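You operate a simulated robot arm through the tools that you are given. There is no shell and no other tool. Be economical: measure what you need, move in short steps, check, and stop when the job is done.

The job below is to be done with a simulated two-armed robot. You get a single attempt, and the scene is never put back.

TASK
Take the straps carton and put it on the black cover plate. Take the yellow-grip brush and put it in the teal tub. Take the purple can and put it on the top of the spring bench. Put the teal can on the top of the packing bench away on the top of the floor pallet. Take the black roller and put it on the top of the tyre bench. Take the brown pad and leave it on the top of the wiring bench. The order is free. Set down upright: straps carton, purple can, teal can, brown pad.

The check looks at the end state, three seconds after you hand in, the way a careful person would. Anything else that was tipped, shoved, dropped, spilled or broken makes it a failure. A push-on lid holds only when it is set on centred and level and pressed home; a screw cap is set on level and turned clockwise until tight.

THE ROBOT
Two 7-joint arms with two-finger parallel grippers on one trunk, on a base that drives. Base frame: it is fixed to the floor where the robot stands at the start and does not move with it; the origin is under the middle of the robot, x ahead of it, y to its left, z up; the surface under the hand at the start is at about z = 80. Readings come in cm, rad, newtons and seconds.
The left shoulder is at the start at [7, 13, 109], the right one opposite. With the tool pointing down near the work surface each hand reaches from about 22 to 52 cm from the robot's upright axis, wherever it stands, measured 20 degrees to its own side. Places, roughly: black cover plate [50, -25, 75]; black roller (10x5x13 cm) [-840, 910, 90]; brown pad (8x6x10 cm) [-810, 900, 90]; purple can [-875, 950, 100]; straps carton [50, 0, 75]; teal can [-875, 950, 100]; teal tub [-575, 300, 50]; top of the floor pallet [-700, -390, 10]; top of the spring bench [-870, 610, 80]; top of the tyre bench [-520, 930, 80]; top of the wiring bench [-1040, 890, 90]; yellow-grip brush (6x6x12 cm) [-410, 420, 130]. Payload 1.57 kg a hand.
The TCP of each hand is the grasp point between the finger pads, 3 cm short of the fingertips. In the tool frame z runs along the fingers and y along their closing line. The gripper opens to 8 cm. The fingers are 1.7 cm wide and 1.2 cm thick; the gripper's body (4 by 8.2 cm) begins 8 cm behind the TCP.
Orientation is told as [roll, pitch, yaw] about the base's x, y, z axes, in that order, counted from this pose: with the fingers straight down and closing along the base's y, the tool's x points along the base's -x, its y along +y and its z along -z.

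THE INTERFACE
- The arms move only by the tool servo_tool. It takes "left_series", "right_series" or both (then of equal length, played together; a hand with none holds still); each is a list of rows, each a list of 7 numbers: the opening, from 0 (shut) to 1 (fully open), then the shift along the base's x, y, z in cm, then the turn, a rotation vector about the base's x, y, z in degrees. In form: [[claw, dx, dy, dz, ax, ay, az], ...]. A call has 1 to 8 rows; each row shifts and turns the commanded pose from where the row before left it. A row lasts 0.2 s, in which the tool goes at most 5 cm and 0.15 rad; a call with a longer step from one row to the next is refused whole, and so is a gripper value outside its range. A pose out of reach is approached as far as the arm can. The call stops where the force on the tool passes 40 N (or 10 N more than at its start, if that is more) or the arm is blocked; 0.2 s more then pass. Each finger travels about 10.8 cm/s and halts on what it meets, pressing with about 40 N; the grip force reading is that of the motor and also rises with nothing between the fingers. The clock runs only during rows and for 0.2 s after the last one: add rows that do not move to give the fingers time. It gives the time, the measured TCP pose, the force on the tool (base axes), the opening and the grip force at its end, in the units of the frame above (readings bear some noise), with the torque about the TCP (base axes, N m) and any sound that the robot's microphone picked up, and new pictures: "pictures" is both (left out), scene, wrist or none (wrist: the cameras of the hands that moved).
- Cameras (640 x 400 px; columns grow to the right, rows downward): "scene" is now at [13.5, -2.06, 131.75]; the picture's right is [-0.24, -0.97, 0.00], its down [-0.58, 0.15, -0.80] and it looks along [0.78, -0.20, -0.59] (base axes); focal length 252 px, centre (320, 200). "left" rides on the left gripper at [7.2, 0.7, -12.2] in its tool frame; the picture's right is [-0.09, 1.00, 0.00], its down [-0.84, -0.08, -0.54] and it looks along [-0.54, -0.05, 0.84] (tool axes); focal length 238 px, centre (320, 200). "right" rides on the right gripper at [7.2, -0.7, -12.2] in its tool frame; the picture's right is [0.09, 1.00, 0.00], its down [-0.84, 0.08, -0.54] and it looks along [-0.54, 0.05, 0.84] (tool axes); focal length 238 px, centre (320, 200). There is no depth. A picture from a camera that has moved, and an enlarged one, comes with that camera's place and axes in the base frame and with its lens.
- lift_body(by): slides the trunk up (or, below 0, down) by that many cm; the arms and the scene camera ride with it, the base frame stays. It gives what a move gives, with no picture.
- roll_base(legs): drives the robot by 1 to 6 legs, each [ahead, left, turn to the left] in cm, cm and rad, along the robot's own axes; the way and the turn of a leg run together, so that a leg with both is an arc; at most 150 cm and 3.142 rad a leg. The arms and the cameras ride along, it lands a little off, and it stops where it bumps. It gives what a move gives, and a new picture of the scene camera.
- turn_head(pan, tilt): turns the head with the scene camera to pan (to the left, within 1.501 rad either way) and tilt (down, from -0.506 to 1.204), counted from straight ahead of the robot. It gives what a move gives, and a new picture of the scene camera.
- enlarge(camera, box): a new picture of the part [left, top, right, bottom] of that camera's present view, enlarged. The clock stands still meanwhile.
- close_job(): hands the job in; it is judged then, once.

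Go step by step. Nothing tells you exact positions but the pictures and the camera data: compare them with the known pose of the tool, close in by small moves and look again before you grip or let go. The budget is 186 turns and 260 pictures, counting those below and the enlarged ones. Unless the task says otherwise, let go and move clear before handing in, and close with one line.

The tools are called after ">>>" as a command line: name --argument value ..., lists and objects as JSON in quotes. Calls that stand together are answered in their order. servo_tool: Moves the arms, as the interface text tells. Its arguments: {"type":"object","properties":{"left_series":{"type":"array","items":{"type":"array","items":{"type":"number"}}},"right_series":{"type":"array","items":{"type":"array","items":{"type":"number"}}},"pictures":{"type":"string","enum":["both","scene","wrist","none"]}},"required":[]} The other tools are called the same way: lift_body (by) slides the trunk up or down; roll_base (legs) drives the base; turn_head (pan, tilt) turns the head that bears the scene camera; enlarge (camera, box) takes an enlarged picture of a part of a camera's view; close_job () hands the job in.

At the start:

```text
time: 0.0
left_tool_pos: [38.17, 5.28, 112.43]
left_tool_rot: [0.0, 0.0, 0.001]
left_force: [0.5, -0.8, 0.4]
left_wrist_torque: [0.0, -0.01, 0.0]
left_finger_gap: 7.99
left_grasp_force: 0.2
right_tool_pos: [29.99, -23.3, 104.47]
right_tool_rot: [0.001, -0.002, 0.001]
right_force: [-1.4, 0.1, -0.5]
right_wrist_torque: [-0.01, 0.0, -0.02]
right_finger_gap: 8.0
right_grasp_force: 0.1
trunk travel left (down, up): [-72.8, 21.2]
robot x, y, heading: [0.14, 0.06, 0.005]
head pan, tilt: [-0.248, 0.637]
```

scene: 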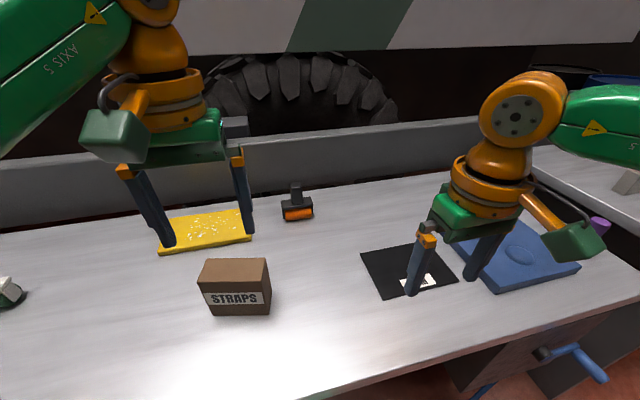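
right: 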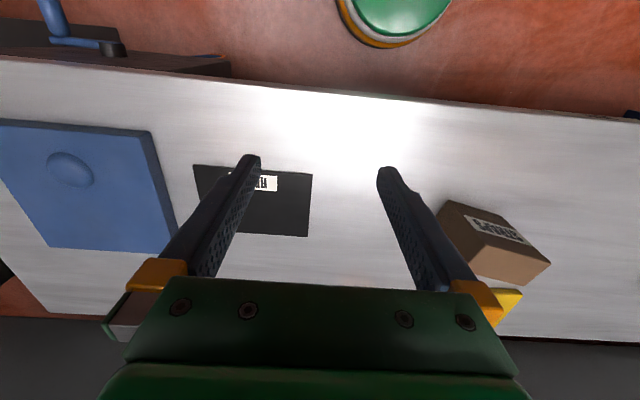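
left: 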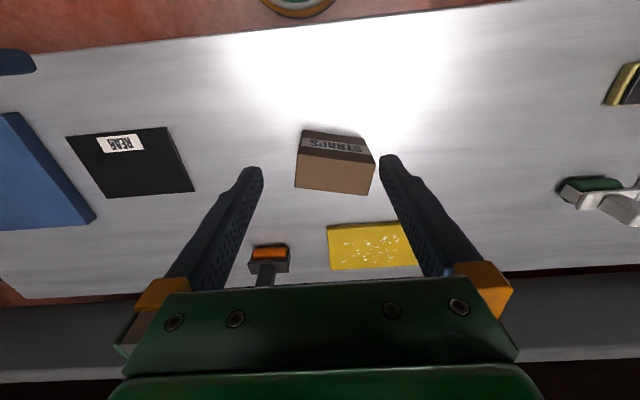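

The carton stands at about (48, 7), turned roughly -12°, and the plate is centred near (48, -34) on a surface at z≈80. I'll turn the left hand to straddle the carton's thin side.

>>> servo_tool --left_series '[[1, 1.2, 0.2, 0, 0, 0, 8.5], [1, 1.2, 0.2, 0, 0, 0, 8.5], [1, 1.2, 0.2, 0, 0, 0, 8.5], [1, 1.2, 0.2, 0, 0, 0, 8.5], [1, 1.2, 0.2, 0, 0, 0, 8.5], [1, 1.2, 0.2, 0, 0, 0, 8.5], [1, 1.2, 0.2, 0, 0, 0, 8.5], [1, 1.2, 0, 0, 0, 0, 8.5]]' --pictures "none"

>>> servo_tool --left_series '[[1, 0.3, 0, -3, 0, 0, 5], [1, 0, 0, -3, 0, 0, 5], [1, 0, 0, -3, 0, 0, 0], [1, 0, 0, 0, 0, 0, 0]]'

```text
time: 1.8
left_tool_pos: [39.49, 4.36, 111.25]
left_tool_rot: [-0.001, 0.0, 1.191]
left_force: [0.9, -0.2, 0.0]
left_wrist_torque: [0.0, 0.04, -0.05]
left_finger_gap: 8.0
left_grasp_force: 0.0
left hand out of reach, approached as far as the arm can: row 2, 3, 4, 5, 6, 7, 8
right_tool_pos: [29.88, -23.19, 104.34]
right_tool_rot: [0.002, 0.0, 0.0]
right_force: [-0.4, 0.5, 0.1]
right_wrist_torque: [0.03, 0.0, -0.01]
right_finger_gap: 7.98
right_grasp_force: 0.0
trunk travel left (down, up): [-72.8, 21.2]
robot x, y, heading: [0.24, -0.24, 0.0]
head pan, tilt: [-0.248, 0.637]
```

```text
time: 2.8
left_tool_pos: [39.85, 4.53, 102.25]
left_tool_rot: [-0.001, 0.001, 1.365]
left_force: [0.0, 0.4, 0.0]
left_wrist_torque: [0.02, 0.0, 0.0]
left_finger_gap: 8.01
left_grasp_force: 0.0
right_tool_pos: [29.66, -23.21, 104.39]
right_tool_rot: [0.001, 0.001, 0.0]
right_force: [-1.1, -0.5, -1.4]
right_wrist_torque: [-0.01, 0.01, 0.01]
right_finger_gap: 8.0
right_grasp_force: 0.0
trunk travel left (down, up): [-72.8, 21.2]
robot x, y, heading: [0.02, -0.04, -0.002]
head pan, tilt: [-0.248, 0.637]
camera scene: at [13.46, -2.06, 131.75], right [-0.24, -0.97, 0.0], down [-0.58, 0.15, -0.8], along [0.78, -0.2, -0.59], focal length 252 px, centre (320, 200)
camera left: at [37.62, -2.26, 114.45], right [-0.96, 0.29, 0.0], down [0.25, 0.8, 0.54], along [0.16, 0.52, -0.84], focal length 238 px, centre (320, 200)
```

scene: 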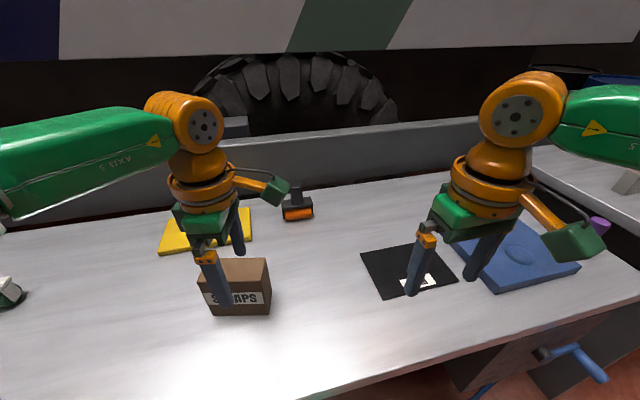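
left: 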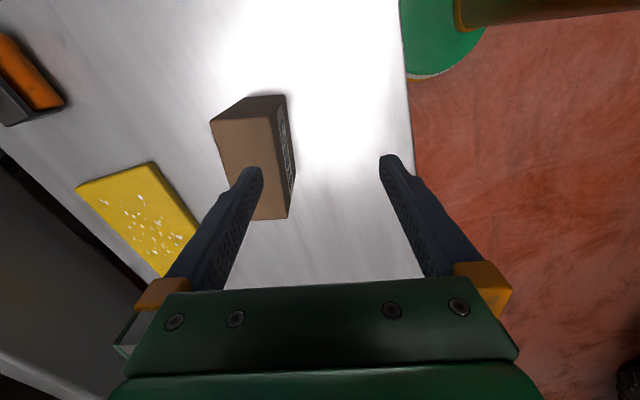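

The hand turned but stopped short of the commanded x at that height. I'll try again lower down, staying above the carton top (about 91.6).

>>> servo_tool --left_series '[[1, 2, 0.5, -1, 0, 0, 0], [1, 2, 0.5, -1, 0, 0, 0], [1, 2, 0.5, -1, 0, 0, 0], [1, 2, 0.5, -1, 0, 0, 0], [1, 0, 0, 0, 0, 0, 0]]'

```text
time: 4.0
left_tool_pos: [45.99, 6.06, 98.74]
left_tool_rot: [0.001, 0.0, 1.362]
left_force: [-1.1, 0.7, 0.3]
left_wrist_torque: [-0.01, 0.02, 0.03]
left_finger_gap: 7.99
left_grasp_force: 0.1
left hand out of reach, approached as far as the arm can: row 4
right_tool_pos: [29.9, -23.26, 104.34]
right_tool_rot: [-0.001, 0.002, -0.001]
right_force: [0.1, 0.8, -0.7]
right_wrist_torque: [0.0, -0.01, 0.0]
right_finger_gap: 7.98
right_grasp_force: 0.0
trunk travel left (down, up): [-72.8, 21.2]
robot x, y, heading: [0.07, -0.29, -0.001]
head pan, tilt: [-0.248, 0.637]
camera scene: at [13.47, -2.03, 131.75], right [-0.24, -0.97, 0.0], down [-0.58, 0.15, -0.8], along [0.78, -0.2, -0.59], focal length 252 px, centre (320, 200)
camera left: at [43.7, -0.74, 110.92], right [-0.96, 0.3, 0.0], down [0.25, 0.8, 0.54], along [0.16, 0.52, -0.84], focal length 238 px, centre (320, 200)
```

scene: 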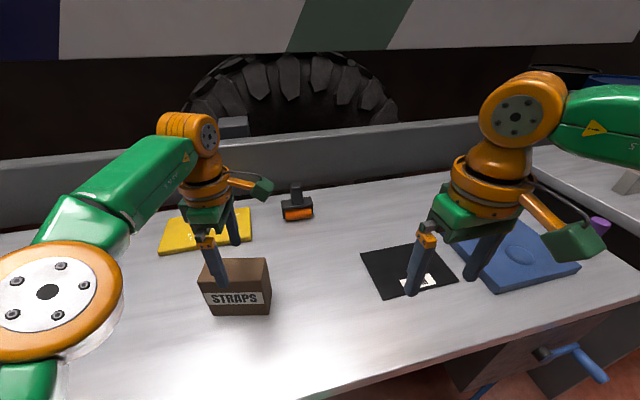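
left: 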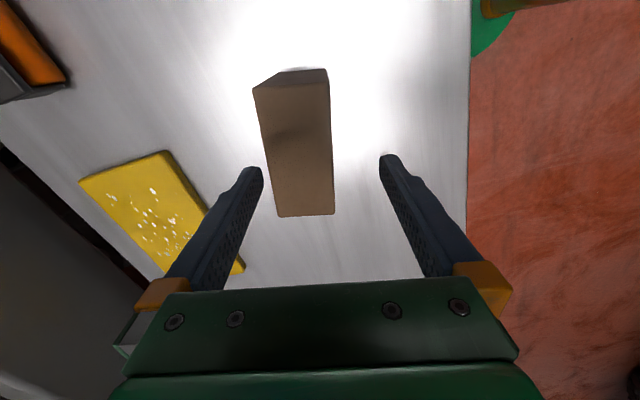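

The carton's centre comes out at (47.9, 6.6), axis about 14° off. I'll line up and lower over it.

>>> servo_tool --left_series '[[1, 0.5, 0.1, -2, 0, 0, -2], [1, 1.4, 0.4, -1, 0, 0, 0], [1, 0, 0, 0, 0, 0, 0]]'

```text
time: 4.8
left_tool_pos: [46.44, 6.19, 96.17]
left_tool_rot: [0.0, -0.001, 1.328]
left_force: [0.2, -0.1, 0.5]
left_wrist_torque: [-0.03, 0.01, -0.03]
left_finger_gap: 8.01
left_grasp_force: 0.1
left hand out of reach, approached as far as the arm can: row 2
right_tool_pos: [29.77, -23.25, 104.34]
right_tool_rot: [0.003, 0.002, 0.002]
right_force: [0.6, 0.1, 0.0]
right_wrist_torque: [0.03, 0.0, 0.04]
right_finger_gap: 8.02
right_grasp_force: 0.0
trunk travel left (down, up): [-72.8, 21.2]
robot x, y, heading: [0.01, -0.13, -0.0]
head pan, tilt: [-0.248, 0.637]
camera scene: at [13.47, -2.07, 131.75], right [-0.24, -0.97, 0.0], down [-0.58, 0.15, -0.8], along [0.78, -0.2, -0.59], focal length 252 px, centre (320, 200)
camera left: at [44.11, -0.5, 108.45], right [-0.94, 0.33, 0.0], down [0.28, 0.79, 0.54], along [0.18, 0.51, -0.84], focal length 238 px, centre (320, 200)
```

scene: 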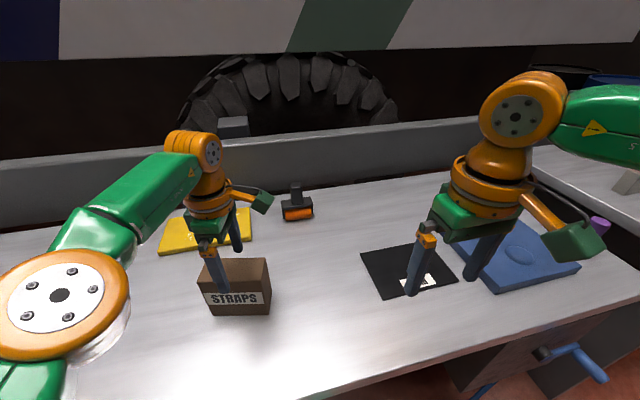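
left: 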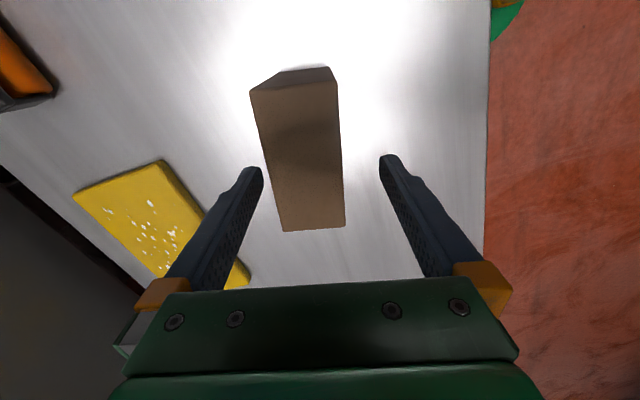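

The arm is at its reach limit, so I want to drive a few cm forward. I'll look at the clearance in front of the base first.

>>> turn_head --pan 0 --tilt 1.2

```text
time: 5.8
left_tool_pos: [46.66, 6.22, 96.22]
left_tool_rot: [0.0, 0.0, 1.327]
left_force: [-0.5, 0.2, 0.0]
left_wrist_torque: [0.0, 0.0, 0.01]
left_finger_gap: 8.01
left_grasp_force: 0.0
right_tool_pos: [29.81, -23.48, 104.35]
right_tool_rot: [0.002, 0.0, 0.001]
right_force: [-0.5, 0.2, -0.8]
right_wrist_torque: [-0.02, 0.0, -0.04]
right_finger_gap: 8.02
right_grasp_force: 0.0
trunk travel left (down, up): [-72.8, 21.2]
robot x, y, heading: [-0.03, 0.18, 0.003]
head pan, tilt: [0.0, 1.201]
camera scene: at [10.64, 0.08, 127.61], right [0.0, -1.0, 0.0], down [-0.93, 0.0, -0.36], along [0.36, 0.0, -0.93], focal length 252 px, centre (320, 200)
```

scene: 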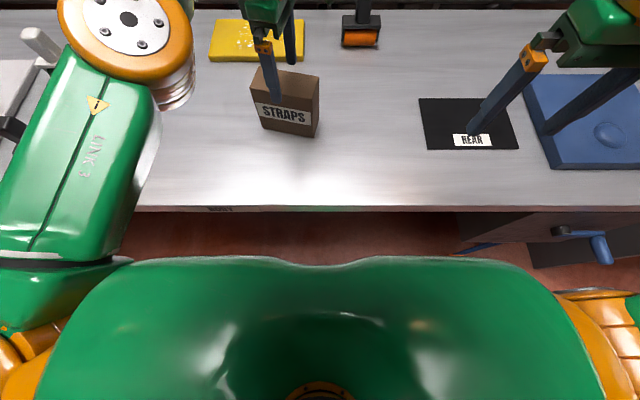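

There is room ahead of the torso: the table edge is near x≈27. I'll drive 3 cm forward with the fingers still above the carton.

>>> roll_base --legs '[[3, 0, 0]]'

>>> servo_tool --left_series '[[1, 0, 0, 0, 0, 0, 0]]' --pictures "wrist"

```text
time: 6.6
left_tool_pos: [49.25, 6.25, 96.44]
left_tool_rot: [-0.005, -0.004, 1.328]
left_force: [-0.1, 0.4, 0.7]
left_wrist_torque: [0.0, -0.06, -0.01]
left_finger_gap: 8.0
left_grasp_force: 0.1
right_tool_pos: [32.48, -23.3, 104.52]
right_tool_rot: [0.001, -0.005, 0.001]
right_force: [0.0, -0.5, 0.8]
right_wrist_torque: [0.01, -0.04, 0.01]
right_finger_gap: 8.0
right_grasp_force: 0.1
trunk travel left (down, up): [-72.8, 21.2]
robot x, y, heading: [3.16, 0.13, 0.001]
head pan, tilt: [0.0, 1.201]
camera scene: at [13.14, 0.09, 127.66], right [0.0, -1.0, 0.0], down [-0.93, 0.0, -0.37], along [0.37, 0.0, -0.93], focal length 252 px, centre (320, 200)
```

scene: 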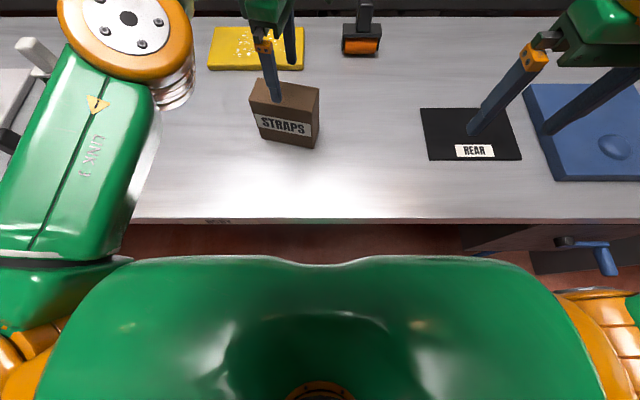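

```text
time: 7.0
left_tool_pos: [49.67, 6.32, 96.39]
left_tool_rot: [0.0, 0.001, 1.329]
left_force: [0.3, -0.1, 0.4]
left_wrist_torque: [-0.02, -0.01, -0.03]
left_finger_gap: 8.0
left_grasp_force: 0.1
right_tool_pos: [32.79, -23.34, 104.27]
right_tool_rot: [0.001, -0.002, 0.0]
right_force: [0.2, -0.6, 0.2]
right_wrist_torque: [-0.03, 0.02, -0.01]
right_finger_gap: 8.01
right_grasp_force: 0.0
trunk travel left (down, up): [-72.8, 21.2]
robot x, y, heading: [3.2, -0.12, -0.001]
head pan, tilt: [0.0, 1.201]
camera left: at [47.21, -0.49, 108.44], right [-0.94, 0.33, 0.0], down [0.28, 0.79, 0.54], along [0.18, 0.51, -0.84], focal length 238 px, centre (320, 200)
```

left: 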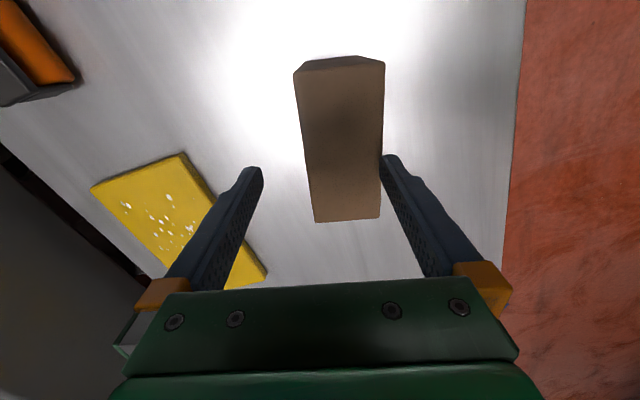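

Carton centre is again (47.85, 6.5). Shift x by -1.8, then lower and grip.

>>> servo_tool --left_series '[[1, -1.8, 0.2, 0, 0, 0, 0], [1, 0, 0, 0, 0, 0, 0], [1, 0, 0, -3, 0, 0, 0], [1, 0, 0, -3, 0, 0, 0], [1, 0, 0, -3, 0, 0, 0], [1, 0, 0, 0, 0, 0, 0]]'

```text
time: 8.4
left_tool_pos: [47.66, 6.33, 87.16]
left_tool_rot: [-0.001, 0.0, 1.327]
left_force: [-0.7, -0.6, -0.2]
left_wrist_torque: [-0.02, -0.01, -0.02]
left_finger_gap: 7.99
left_grasp_force: 0.1
right_tool_pos: [32.89, -23.34, 104.35]
right_tool_rot: [0.002, -0.001, 0.0]
right_force: [0.1, -1.0, 0.3]
right_wrist_torque: [-0.03, -0.04, 0.01]
right_finger_gap: 8.0
right_grasp_force: 0.1
trunk travel left (down, up): [-72.8, 21.2]
robot x, y, heading: [3.2, 0.11, -0.0]
head pan, tilt: [0.0, 1.201]
camera scene: at [13.67, 0.08, 127.61], right [0.0, -1.0, 0.0], down [-0.93, 0.0, -0.36], along [0.36, 0.0, -0.93], focal length 252 px, centre (320, 200)
camera left: at [45.3, -0.26, 99.35], right [-0.94, 0.33, 0.0], down [0.28, 0.79, 0.54], along [0.18, 0.51, -0.84], focal length 238 px, centre (320, 200)
```

scene: 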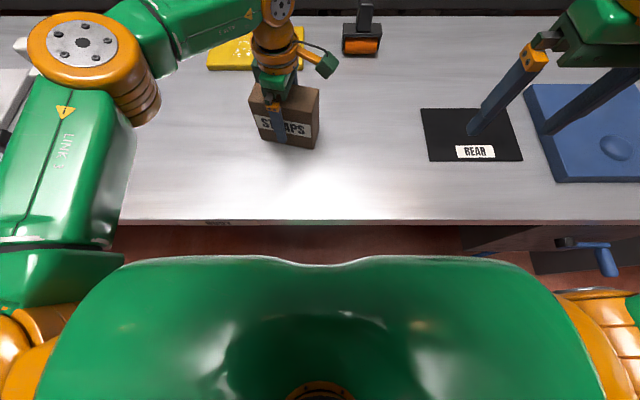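
left: 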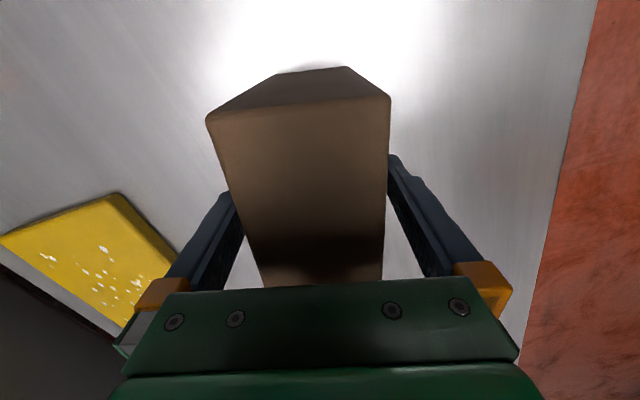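

>>> servo_tool --left_series '[[0.7, 0, 0, 0, 0, 0, 0], [0.5, 0, 0, 0, 0, 0, 0], [0.4, 0, 0, 0, 0, 0, 0], [0.3, 0, 0, 0, 0, 0, 0], [0.3, 0, 0, 0, 0, 0, 0], [0.3, 0, 0, 1, 0, 0, 0], [0.3, 0, 0, 2, 0, 0, 0]]'

```text
time: 10.0
left_tool_pos: [47.84, 6.48, 90.11]
left_tool_rot: [0.001, 0.0, 1.328]
left_force: [-0.2, -1.0, -2.7]
left_wrist_torque: [0.04, 0.0, -0.01]
left_finger_gap: 5.78
left_grasp_force: 40.3
right_tool_pos: [32.92, -23.37, 104.38]
right_tool_rot: [0.001, 0.0, -0.001]
right_force: [-0.2, 1.1, -0.3]
right_wrist_torque: [0.0, -0.01, 0.02]
right_finger_gap: 8.01
right_grasp_force: 0.0
trunk travel left (down, up): [-72.8, 21.2]
robot x, y, heading: [3.08, 0.03, -0.001]
head pan, tilt: [0.0, 1.201]
camera scene: at [13.69, 0.08, 127.6], right [0.0, -1.0, 0.0], down [-0.93, 0.0, -0.36], along [0.36, 0.0, -0.93], focal length 252 px, centre (320, 200)
camera left: at [45.38, -0.3, 102.37], right [-0.94, 0.33, 0.0], down [0.28, 0.79, 0.54], along [0.18, 0.51, -0.84], focal length 238 px, centre (320, 200)
```

scene: 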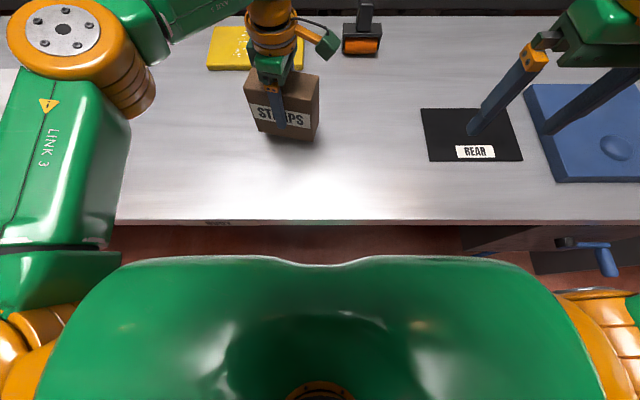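
left: 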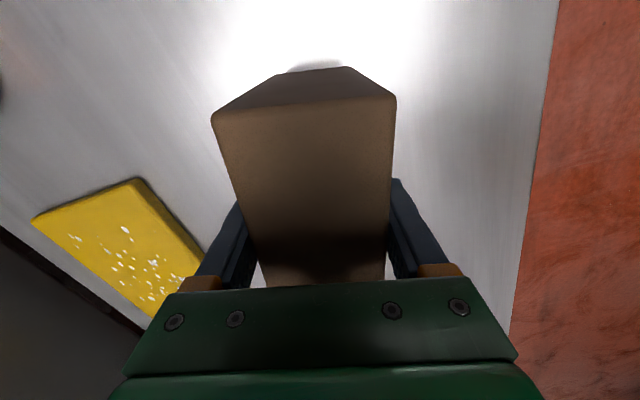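

The carton is held. I'll slide the robot 34 cm right so the plate comes into the left hand's reach.

>>> roll_base --legs '[[0, -34, 0]]'

```text
time: 12.2
left_tool_pos: [47.66, -27.59, 90.2]
left_tool_rot: [0.0, 0.001, 1.325]
left_force: [0.3, -0.2, -3.1]
left_wrist_torque: [-0.06, -0.03, -0.01]
left_finger_gap: 5.78
left_grasp_force: 39.8
right_tool_pos: [32.83, -57.18, 104.35]
right_tool_rot: [0.0, 0.001, -0.004]
right_force: [-0.5, 0.1, 0.5]
right_wrist_torque: [0.02, 0.01, -0.03]
right_finger_gap: 8.0
right_grasp_force: 0.0
trunk travel left (down, up): [-72.8, 21.2]
robot x, y, heading: [3.08, -33.6, -0.005]
head pan, tilt: [0.0, 1.201]
camera scene: at [13.7, -33.72, 127.6], right [0.0, -1.0, 0.0], down [-0.93, 0.0, -0.36], along [0.36, 0.0, -0.93], focal length 252 px, centre (320, 200)
```

scene: 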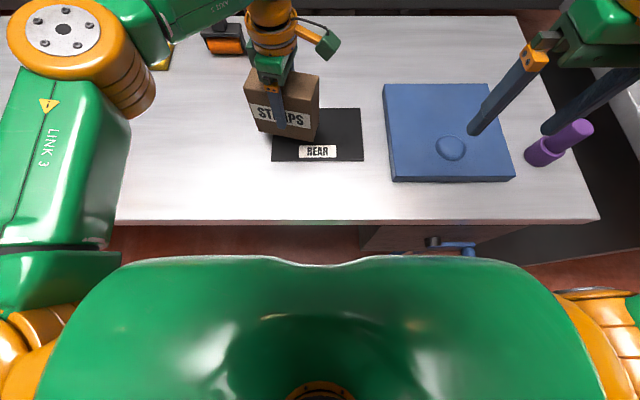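

>>> servo_tool --left_series '[[0.3, 0.1, -2, 0, 0, 0, 6], [0.3, 0.1, -2, 0, 0, 0, 6], [0.3, 0, -1.8, 0, 0, 0, 0], [0.3, 0, 0, 0, 0, 0, 0]]'

```text
time: 13.2
left_tool_pos: [47.92, -33.27, 90.03]
left_tool_rot: [0.002, 0.001, 1.534]
left_force: [-0.2, 0.4, -3.3]
left_wrist_torque: [-0.03, 0.01, 0.0]
left_finger_gap: 5.78
left_grasp_force: 40.7
right_tool_pos: [32.82, -57.34, 104.43]
right_tool_rot: [0.001, 0.002, -0.003]
right_force: [-0.2, 1.1, -0.2]
right_wrist_torque: [0.0, 0.04, -0.01]
right_finger_gap: 7.98
right_grasp_force: 0.0
trunk travel left (down, up): [-72.8, 21.2]
robot x, y, heading: [3.38, -33.81, -0.002]
head pan, tilt: [0.0, 1.201]
camera scene: at [13.7, -33.82, 127.6], right [0.0, -1.0, 0.0], down [-0.93, 0.0, -0.36], along [0.36, 0.0, -0.93], focal length 252 px, centre (320, 200)
camera left: at [47.02, -40.39, 102.29], right [-0.99, 0.13, 0.0], down [0.11, 0.83, 0.54], along [0.07, 0.54, -0.84], focal length 238 px, centre (320, 200)
```

scene: 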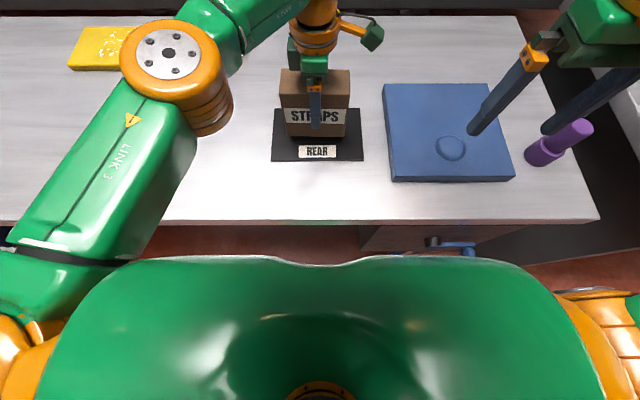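
left: 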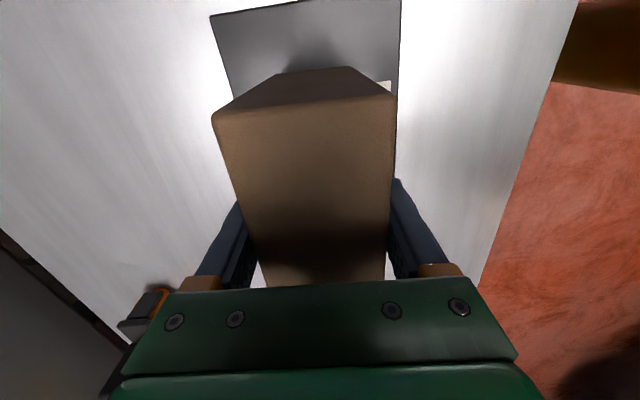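

Centred over the plate. Lowering in small steps until contact.

>>> servo_tool --left_series '[[0.3, 0, 0, -1.5, 0, 0, 0], [0.3, 0, 0, -0.6, 0, 0, 0], [0.3, 0, 0, 0, 0, 0, 0]]' --pictures "none"

>>> servo_tool --left_series '[[0.3, 0, 0, -0.25, 0, 0, 0], [0.3, 0, 0, -0.2, 0, 0, 0], [0.3, 0, 0, 0, 0, 0, 0]]' --pictures "scene"

```text
time: 14.0
left_tool_pos: [48.0, -33.49, 88.01]
left_tool_rot: [0.0, -0.001, 1.533]
left_force: [-0.1, 0.1, -2.7]
left_wrist_torque: [-0.01, 0.02, 0.0]
left_finger_gap: 5.74
left_grasp_force: 40.2
right_tool_pos: [32.83, -57.34, 104.38]
right_tool_rot: [0.001, -0.001, -0.003]
right_force: [0.0, -0.3, -0.3]
right_wrist_torque: [-0.02, 0.0, 0.01]
right_finger_gap: 7.99
right_grasp_force: 0.1
trunk travel left (down, up): [-72.8, 21.2]
robot x, y, heading: [2.85, -33.98, -0.008]
head pan, tilt: [0.0, 1.201]
```

```text
time: 14.8
left_tool_pos: [47.98, -33.41, 87.8]
left_tool_rot: [-0.005, 0.0, 1.535]
left_force: [8.7, -0.1, 19.0]
left_wrist_torque: [0.08, 0.05, 0.05]
left_finger_gap: 5.78
left_grasp_force: 39.8
right_tool_pos: [32.74, -57.35, 104.5]
right_tool_rot: [0.0, -0.001, -0.003]
right_force: [0.3, -0.6, 0.9]
right_wrist_torque: [-0.01, -0.03, -0.01]
right_finger_gap: 8.02
right_grasp_force: 0.1
trunk travel left (down, up): [-72.8, 21.2]
robot x, y, heading: [3.34, -34.05, -0.003]
head pan, tilt: [0.0, 1.201]
camera scene: at [13.51, -33.86, 127.65], right [0.0, -1.0, 0.0], down [-0.93, 0.0, -0.36], along [0.36, 0.0, -0.93], focal length 252 px, centre (320, 200)
```

scene: 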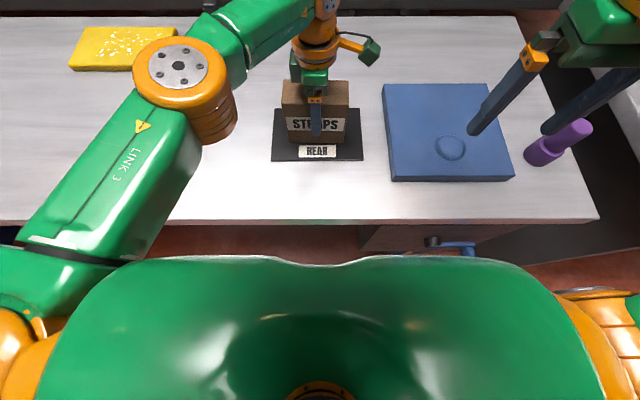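

Contact at 19 N. I'll open and lift straight off.

>>> servo_tool --left_series '[[0.5, 0, 0, 0.1, 0, 0, 0], [0.8, 0, 0, 0, 0, 0, 0], [0.9, 0, 0, 0, 0, 0, 0], [0.9, 0, 0, 3, 0, 0, 0], [0.9, 0, 0, 4, 0, 0, 0], [0.9, 0, 0, 4, 0, 0, 0], [0.9, -4, 0, 0, 0, 0, 0]]' --pictures "scene"

```text
time: 16.4
left_tool_pos: [42.92, -33.28, 98.83]
left_tool_rot: [-0.002, 0.001, 1.537]
left_force: [-0.5, -0.9, -1.7]
left_wrist_torque: [0.02, -0.01, 0.03]
left_finger_gap: 7.2
left_grasp_force: 0.1
left hand out of reach, approached as far as the arm can: row 6
right_tool_pos: [32.61, -57.13, 104.35]
right_tool_rot: [-0.002, 0.0, -0.004]
right_force: [-0.2, -0.3, 0.0]
right_wrist_torque: [-0.01, -0.01, -0.01]
right_finger_gap: 8.0
right_grasp_force: 0.0
trunk travel left (down, up): [-72.8, 21.2]
robot x, y, heading: [2.62, -33.77, 0.002]
head pan, tilt: [0.0, 1.201]
camera scene: at [13.57, -33.66, 127.61], right [0.0, -1.0, 0.0], down [-0.93, 0.0, -0.36], along [0.36, 0.0, -0.93], focal length 252 px, centre (320, 200)
```

scene: 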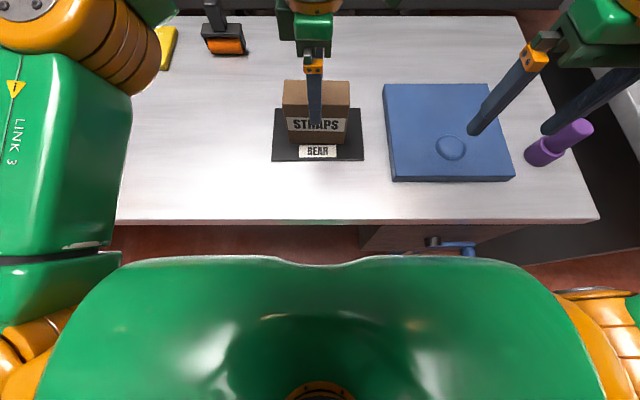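

The carton stands on the plate. I'll tuck the left arm and look around before driving.

>>> servo_tool --left_series '[[0.9, -3, 1, 1, 0, 0, -8], [0.9, -3, 2, 1, 0, 0, -8], [0.9, -2, 3, 1, 0, 0, -8], [0.9, -2, 3, 1, 0, 0, -8], [0.9, 0, 3, 1, 0, 0, -8], [0.9, 0, 3, 0, 0, 0, -8], [0.9, 0, 3, 0, 0, 0, -8], [0.9, 0, 3, 0, 0, 0, -8]]' --pictures "none"

>>> servo_tool --left_series '[[0.9, 0, 2, 0, 0, 0, -8], [0.9, 0, 0, 0, 0, 0, -8], [0.9, 0, 0, 0, 0, 0, -8], [0.9, 0, 0, 0, 0, 0, 0]]' --pictures "none"

>>> turn_head --pan 1.5 --tilt 0.15

>>> turn_head --pan -1.5 --tilt 0.15

```text
time: 18.2
left_tool_pos: [32.74, -12.44, 103.89]
left_tool_rot: [0.0, -0.001, 0.416]
left_force: [0.1, 0.0, -0.1]
left_wrist_torque: [-0.02, 0.01, -0.01]
left_finger_gap: 7.19
left_grasp_force: 0.1
right_tool_pos: [32.74, -57.2, 104.38]
right_tool_rot: [-0.001, 0.0, -0.004]
right_force: [0.9, -0.7, -0.2]
right_wrist_torque: [0.0, 0.0, 0.05]
right_finger_gap: 8.0
right_grasp_force: 0.0
trunk travel left (down, up): [-72.8, 21.2]
robot x, y, heading: [2.88, -33.77, 0.002]
head pan, tilt: [0.0, 1.201]
```

```text
time: 19.2
left_tool_pos: [32.77, -10.48, 103.81]
left_tool_rot: [-0.001, -0.001, -0.004]
left_force: [-0.2, 0.2, -0.3]
left_wrist_torque: [0.02, -0.04, 0.0]
left_finger_gap: 7.19
left_grasp_force: 0.0
right_tool_pos: [32.63, -57.41, 104.42]
right_tool_rot: [-0.001, 0.0, -0.003]
right_force: [0.3, 0.3, -0.5]
right_wrist_torque: [-0.01, -0.02, 0.03]
right_finger_gap: 7.98
right_grasp_force: 0.0
trunk travel left (down, up): [-72.8, 21.2]
robot x, y, heading: [3.14, -33.5, -0.009]
head pan, tilt: [0.0, 1.201]
```

```text
time: 20.8
left_tool_pos: [32.92, -10.55, 103.91]
left_tool_rot: [-0.001, 0.0, -0.003]
left_force: [0.5, 0.3, 0.2]
left_wrist_torque: [-0.02, -0.02, -0.04]
left_finger_gap: 7.21
left_grasp_force: 0.0
right_tool_pos: [32.68, -57.24, 104.31]
right_tool_rot: [0.0, -0.001, -0.003]
right_force: [0.6, 0.7, -0.2]
right_wrist_torque: [-0.02, 0.02, 0.01]
right_finger_gap: 7.99
right_grasp_force: 0.0
trunk travel left (down, up): [-72.8, 21.2]
robot x, y, heading: [3.13, -34.24, -0.0]
head pan, tilt: [1.499, 0.15]
camera scene: at [8.73, -24.59, 136.21], right [1.0, -0.08, 0.0], down [-0.01, -0.15, -0.99], along [0.07, 0.99, -0.15], focal length 252 px, centre (320, 200)
```

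scene: 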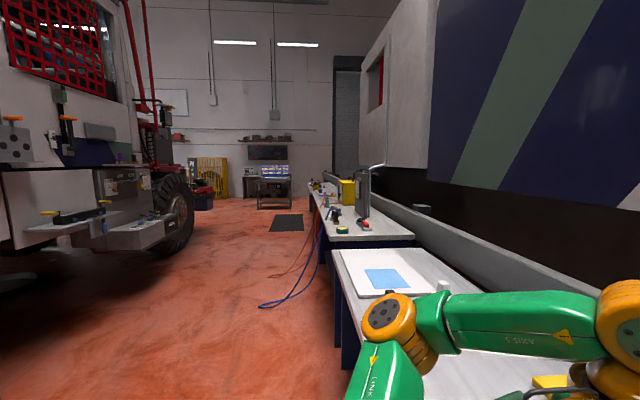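

```text
time: 23.4
left_tool_pos: [32.75, -10.56, 103.9]
left_tool_rot: [-0.002, -0.001, -0.001]
left_force: [-0.1, -0.3, 0.2]
left_wrist_torque: [0.01, -0.03, -0.01]
left_finger_gap: 7.19
left_grasp_force: 0.0
right_tool_pos: [32.75, -57.37, 104.3]
right_tool_rot: [0.001, 0.001, -0.004]
right_force: [0.6, -0.1, 0.3]
right_wrist_torque: [0.01, -0.01, 0.03]
right_finger_gap: 7.96
right_grasp_force: 0.1
trunk travel left (down, up): [-72.8, 21.2]
robot x, y, heading: [2.93, -33.61, -0.006]
head pan, tilt: [-1.499, 0.15]
camera scene: at [8.66, -43.09, 136.22], right [-1.0, -0.07, 0.0], down [-0.01, 0.15, -0.99], along [0.07, -0.99, -0.15], focal length 252 px, centre (320, 200)
```

scene: 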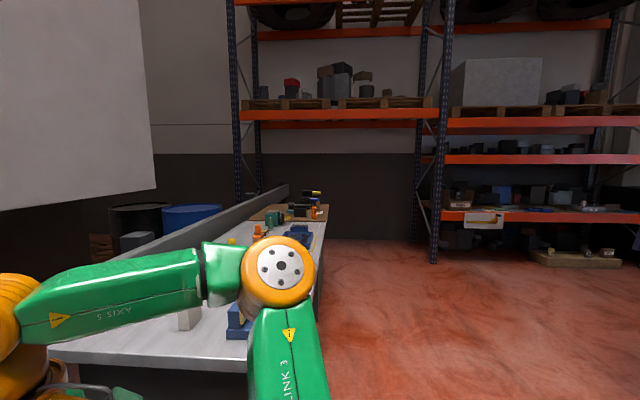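

This is a big workshop with a tractor to the left-rear. I'll back away from the bench and turn left to survey the far side.

>>> roll_base --legs '[[-60, 0, 0], [0, 0, 1.57]]'

>>> turn_head --pan 1.3 --tilt 0.2

>>> turn_head --pan 0.5 --tilt 0.2

```text
time: 30.6
left_tool_pos: [-79.83, -4.09, 103.84]
left_tool_rot: [0.0, 0.0, 1.578]
left_force: [1.1, -0.1, -0.2]
left_wrist_torque: [0.01, 0.01, -0.02]
left_finger_gap: 7.2
left_grasp_force: 0.1
right_tool_pos: [-33.15, -3.75, 104.36]
right_tool_rot: [0.002, -0.001, 1.576]
right_force: [-0.4, -0.4, -0.2]
right_wrist_torque: [0.0, 0.01, -0.02]
right_finger_gap: 8.0
right_grasp_force: 0.1
trunk travel left (down, up): [-72.8, 21.2]
robot x, y, heading: [-56.2, -33.57, 1.579]
head pan, tilt: [-1.499, 0.15]
camera scene: at [-47.03, -27.91, 136.22], right [0.08, -1.0, 0.0], down [-0.15, -0.01, -0.99], along [0.99, 0.07, -0.15], focal length 252 px, centre (320, 200)
```

scene: 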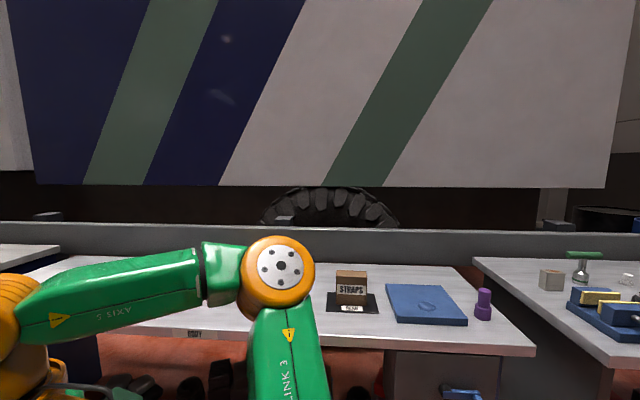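

```text
time: 33.1
left_tool_pos: [-79.96, -4.11, 103.86]
left_tool_rot: [-0.001, -0.001, 1.577]
left_force: [0.2, 0.0, -0.1]
left_wrist_torque: [0.01, 0.01, 0.01]
left_finger_gap: 7.19
left_grasp_force: 0.0
right_tool_pos: [-33.09, -3.71, 104.49]
right_tool_rot: [-0.001, 0.0, 1.578]
right_force: [-0.6, 0.1, -0.6]
right_wrist_torque: [0.0, -0.02, 0.01]
right_finger_gap: 8.01
right_grasp_force: 0.0
trunk travel left (down, up): [-72.8, 21.2]
robot x, y, heading: [-55.89, -33.46, 1.572]
head pan, tilt: [1.3, 0.201]
camera scene: at [-65.28, -26.16, 135.75], right [0.26, 0.96, 0.0], down [0.19, -0.05, -0.98], along [-0.95, 0.26, -0.2], focal length 252 px, centre (320, 200)
```

scene: 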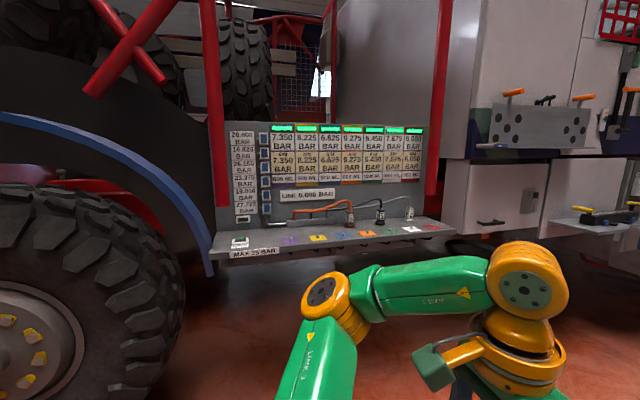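

```text
time: 34.2
left_tool_pos: [-79.87, -4.08, 103.81]
left_tool_rot: [-0.002, -0.001, 1.577]
left_force: [0.8, 0.5, -0.3]
left_wrist_torque: [-0.02, 0.01, -0.01]
left_finger_gap: 7.21
left_grasp_force: 0.1
right_tool_pos: [-33.08, -3.78, 104.39]
right_tool_rot: [0.001, -0.001, 1.576]
right_force: [-0.2, 0.0, 0.3]
right_wrist_torque: [0.04, -0.02, -0.02]
right_finger_gap: 7.99
right_grasp_force: 0.0
trunk travel left (down, up): [-72.8, 21.2]
robot x, y, heading: [-56.62, -33.89, 1.572]
head pan, tilt: [0.499, 0.201]
camera scene: at [-60.8, -20.46, 135.75], right [0.88, 0.48, 0.0], down [0.1, -0.17, -0.98], along [-0.47, 0.86, -0.2], focal length 252 px, centre (320, 200)
```

scene: 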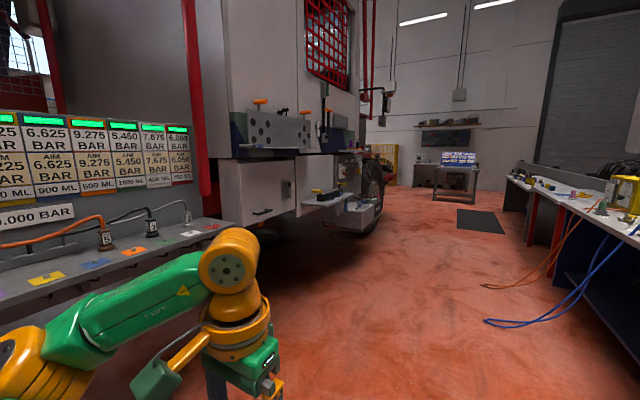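

The aisle runs along +y between the machine (x≲-190) and the benches, with hoses on the floor at x≥-35. I'll go up its middle and look again.

>>> roll_base --legs '[[120, 50, 0], [150, 0, 0], [110, 0, 0]]'

>>> turn_head --pan 1.2 --tilt 0.2

```text
time: 53.3
left_tool_pos: [-126.91, 382.53, 103.86]
left_tool_rot: [-0.001, -0.003, 1.547]
left_force: [0.4, -0.6, 0.5]
left_wrist_torque: [-0.01, 0.01, 0.0]
left_finger_gap: 7.18
left_grasp_force: 0.1
right_tool_pos: [-80.19, 381.6, 104.33]
right_tool_rot: [0.0, -0.001, 1.547]
right_force: [0.2, -0.1, 0.0]
right_wrist_torque: [0.01, -0.02, 0.0]
right_finger_gap: 8.0
right_grasp_force: 0.1
trunk travel left (down, up): [-72.8, 21.2]
robot x, y, heading: [-104.21, 352.01, 1.549]
head pan, tilt: [0.499, 0.201]
camera scene: at [-108.31, 365.68, 135.75], right [0.89, 0.46, 0.0], down [0.09, -0.18, -0.98], along [-0.45, 0.87, -0.2], focal length 252 px, centre (320, 200)
```

scene: 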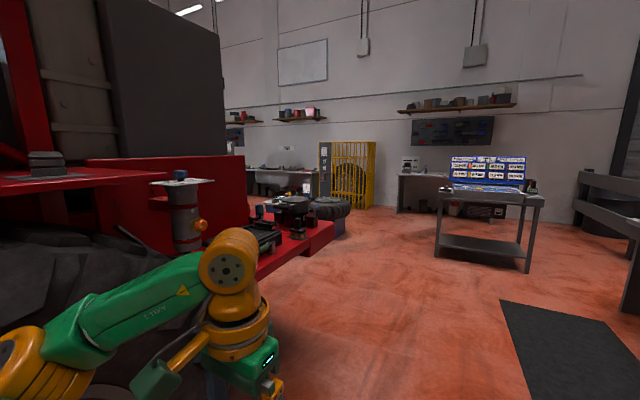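

```text
time: 54.4
left_tool_pos: [-127.15, 382.6, 103.93]
left_tool_rot: [0.0, 0.001, 1.548]
left_force: [-0.4, 0.0, -0.3]
left_wrist_torque: [0.02, -0.02, 0.0]
left_finger_gap: 7.19
left_grasp_force: 0.0
right_tool_pos: [-80.13, 381.6, 104.46]
right_tool_rot: [-0.001, -0.001, 1.547]
right_force: [0.1, -0.6, 0.7]
right_wrist_torque: [-0.01, 0.0, -0.02]
right_finger_gap: 7.99
right_grasp_force: 0.1
trunk travel left (down, up): [-72.8, 21.2]
robot x, y, heading: [-104.41, 352.48, 1.55]
head pan, tilt: [1.201, 0.201]
camera scene: at [-112.65, 361.03, 135.75], right [0.39, 0.92, 0.0], down [0.18, -0.08, -0.98], along [-0.9, 0.38, -0.2], focal length 252 px, centre (320, 200)
```

scene: 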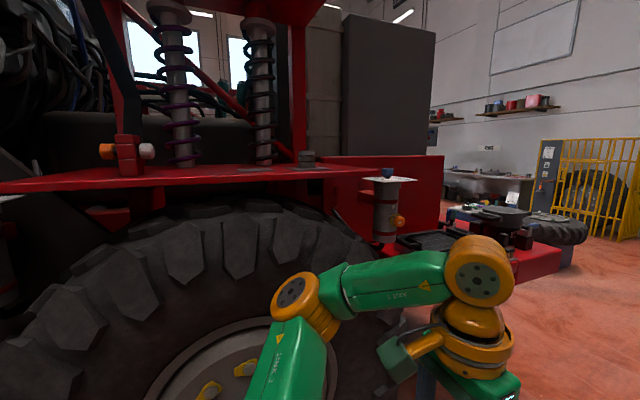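

The machine's front bumper ends near (-220, 610), and a console table sits at about (-115, 700). I'll advance carefully and look at the gap.

>>> roll_base --legs '[[130, 0, 0], [70, 0, 0]]'

>>> turn_head --pan 0.9 --tilt 0.4

```text
time: 64.4
left_tool_pos: [-118.96, 584.94, 103.79]
left_tool_rot: [-0.002, -0.002, 1.531]
left_force: [0.4, -0.8, 0.5]
left_wrist_torque: [0.0, 0.02, -0.01]
left_finger_gap: 7.2
left_grasp_force: 0.0
right_tool_pos: [-72.37, 582.97, 104.34]
right_tool_rot: [0.0, 0.0, 1.528]
right_force: [-0.5, 0.0, 0.2]
right_wrist_torque: [0.01, 0.03, -0.02]
right_finger_gap: 8.01
right_grasp_force: 0.1
trunk travel left (down, up): [-72.8, 21.2]
robot x, y, heading: [-96.87, 554.69, 1.527]
head pan, tilt: [1.201, 0.201]
camera scene: at [-105.15, 563.06, 135.75], right [0.4, 0.92, 0.0], down [0.18, -0.08, -0.98], along [-0.9, 0.39, -0.2], focal length 252 px, centre (320, 200)
```

scene: 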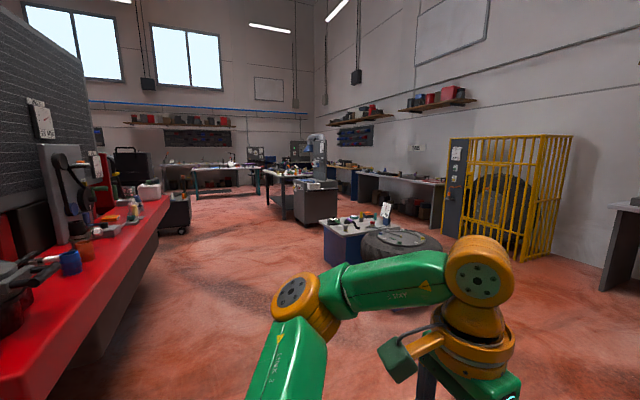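

```text
time: 65.2
left_tool_pos: [-119.02, 585.02, 103.8]
left_tool_rot: [-0.001, -0.001, 1.532]
left_force: [-0.5, 0.6, 0.9]
left_wrist_torque: [-0.02, -0.01, -0.01]
left_finger_gap: 7.21
left_grasp_force: 0.2
right_tool_pos: [-72.4, 583.15, 104.33]
right_tool_rot: [0.0, -0.001, 1.53]
right_force: [0.3, -1.7, -0.4]
right_wrist_torque: [0.02, 0.0, -0.02]
right_finger_gap: 7.99
right_grasp_force: 0.0
trunk travel left (down, up): [-72.8, 21.2]
robot x, y, heading: [-97.03, 554.91, 1.532]
head pan, tilt: [0.901, 0.4]
camera scene: at [-103.62, 565.47, 133.9], right [0.65, 0.76, 0.0], down [0.29, -0.25, -0.92], along [-0.7, 0.6, -0.39], focal length 252 px, centre (320, 200)
```

scene: 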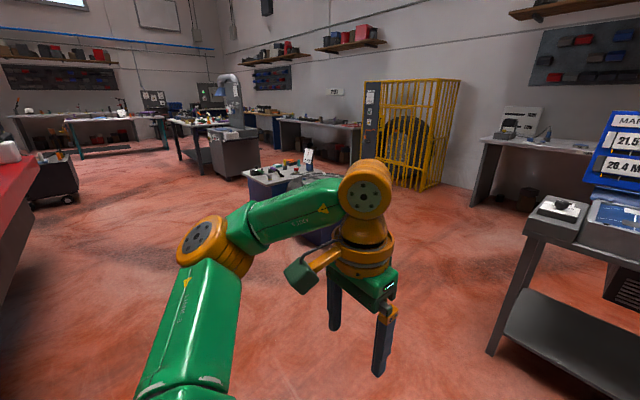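

The floor beyond the bumper (y≳515) is open. I'll move up to y≈605, face -x and go along it.

>>> roll_base --legs '[[48, 0, 0], [0, 0, 1.6], [100, 0, 0]]'

>>> turn_head --pan 0.6 --tilt 0.2

```text
time: 76.8
left_tool_pos: [-225.95, 578.68, 103.87]
left_tool_rot: [-0.003, -0.002, -3.138]
left_force: [0.4, -0.6, -0.1]
left_wrist_torque: [-0.01, -0.03, -0.02]
left_finger_gap: 7.2
left_grasp_force: 0.0
right_tool_pos: [-226.06, 625.51, 104.34]
right_tool_rot: [0.001, 0.001, -3.141]
right_force: [-0.9, 1.1, 0.4]
right_wrist_torque: [-0.02, -0.01, -0.02]
right_finger_gap: 8.0
right_grasp_force: 0.0
trunk travel left (down, up): [-72.8, 21.2]
robot x, y, heading: [-196.24, 602.45, -3.136]
head pan, tilt: [0.901, 0.4]
camera scene: at [-207.04, 595.0, 133.9], right [-0.78, 0.62, 0.0], down [0.24, 0.31, -0.92], along [-0.57, -0.72, -0.39], focal length 252 px, centre (320, 200)
```

scene: 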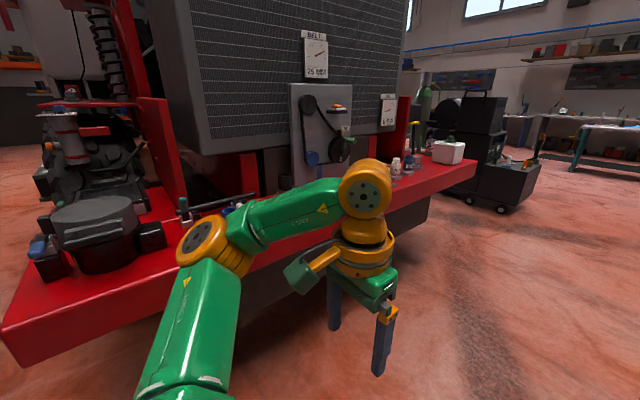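

```text
time: 77.6
left_tool_pos: [-225.97, 578.62, 103.85]
left_tool_rot: [-0.002, -0.002, -3.138]
left_force: [-1.0, 0.2, -0.6]
left_wrist_torque: [0.01, 0.03, -0.02]
left_finger_gap: 7.21
left_grasp_force: 0.1
right_tool_pos: [-226.13, 625.5, 104.48]
right_tool_rot: [0.0, 0.001, -3.14]
right_force: [-0.1, -0.5, 0.1]
right_wrist_torque: [0.01, -0.01, 0.01]
right_finger_gap: 7.99
right_grasp_force: 0.0
trunk travel left (down, up): [-72.8, 21.2]
robot x, y, heading: [-195.96, 602.02, -3.139]
head pan, tilt: [0.6, 0.201]
camera scene: at [-209.04, 596.99, 135.74], right [-0.57, 0.82, 0.0], down [0.16, 0.11, -0.98], along [-0.81, -0.56, -0.2], focal length 252 px, centre (320, 200)
```

scene: 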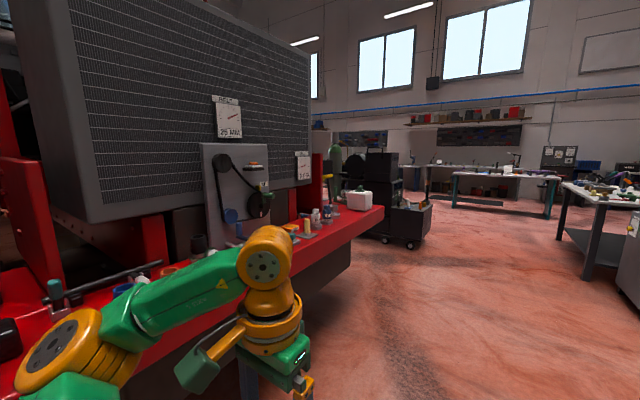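

>>> enlarge --camera "scene" --box '[200, 120, 440, 260]'

```text
2.67 times, centred on (320, 190) of scene
camera zoom: at [-209.04, 596.99, 135.74], right [-0.57, 0.82, 0.0], down [0.16, 0.11, -0.98], along [-0.81, -0.56, -0.2], focal length 673 px, centre (320, 227)
```

zoom: 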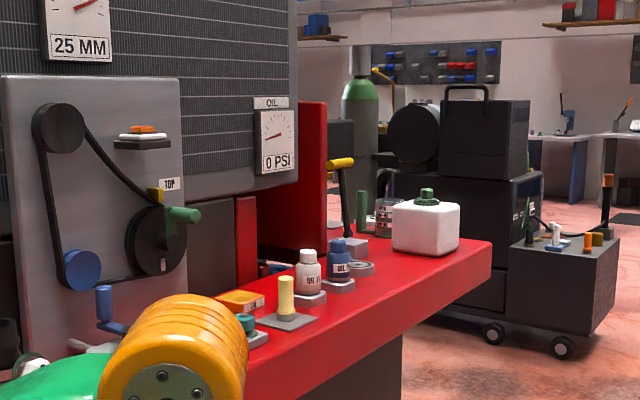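

The machine's far corner is at about (-426, 517), so the brush must be on its far (-x) side. I'll drive on along y≈605 and look around the corner.

>>> roll_base --legs '[[150, 0, 0], [120, -5, 0]]'

>>> turn_head --pan 1.3 --tilt 0.2

```text
time: 90.7
left_tool_pos: [-496.75, 587.63, 103.87]
left_tool_rot: [-0.002, -0.003, 3.12]
left_force: [-0.2, -0.9, 0.5]
left_wrist_torque: [0.01, 0.02, 0.02]
left_finger_gap: 7.18
left_grasp_force: 0.2
right_tool_pos: [-495.5, 634.42, 104.37]
right_tool_rot: [0.0, 0.002, 3.116]
right_force: [0.0, 0.0, 0.0]
right_wrist_torque: [0.03, -0.02, 0.03]
right_finger_gap: 8.0
right_grasp_force: 0.0
trunk travel left (down, up): [-72.8, 21.2]
robot x, y, heading: [-466.66, 610.46, 3.12]
head pan, tilt: [0.6, 0.201]
camera scene: at [-479.18, 605.55, 135.75], right [-0.54, 0.84, 0.0], down [0.17, 0.11, -0.98], along [-0.82, -0.53, -0.2], focal length 252 px, centre (320, 200)
```

scene: 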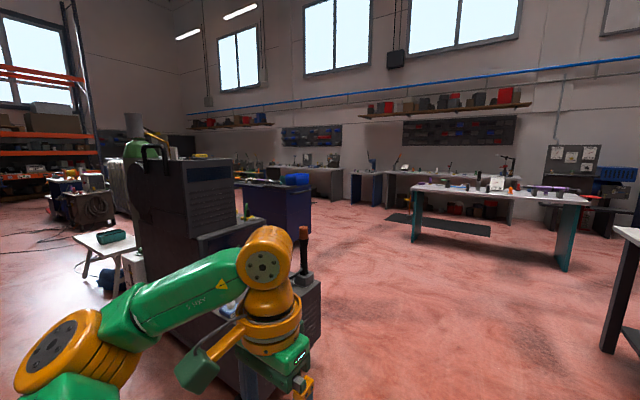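

```text
time: 91.8
left_tool_pos: [-496.86, 587.74, 103.85]
left_tool_rot: [-0.003, -0.002, 3.118]
left_force: [-0.4, -0.2, -0.1]
left_wrist_torque: [0.0, 0.02, 0.0]
left_finger_gap: 7.19
left_grasp_force: 0.0
right_tool_pos: [-495.62, 634.45, 104.28]
right_tool_rot: [0.0, 0.001, 3.117]
right_force: [0.4, -0.1, 0.1]
right_wrist_torque: [-0.02, 0.0, 0.01]
right_finger_gap: 8.02
right_grasp_force: 0.1
trunk travel left (down, up): [-72.8, 21.2]
robot x, y, heading: [-466.22, 610.12, 3.116]
head pan, tilt: [1.3, 0.201]
camera scene: at [-474.13, 601.72, 135.75], right [-0.96, 0.29, 0.0], down [0.06, 0.19, -0.98], along [-0.29, -0.94, -0.2], focal length 252 px, centre (320, 200)
```

scene: 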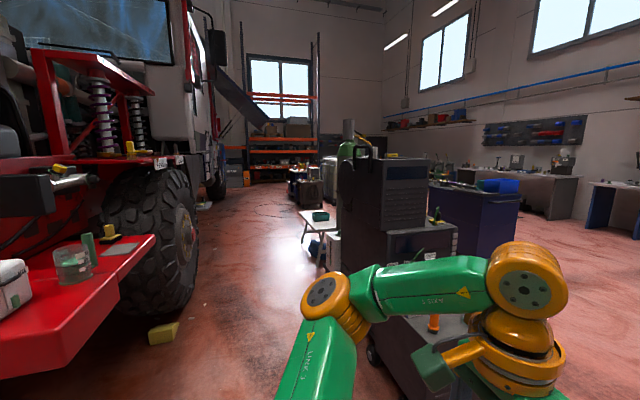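

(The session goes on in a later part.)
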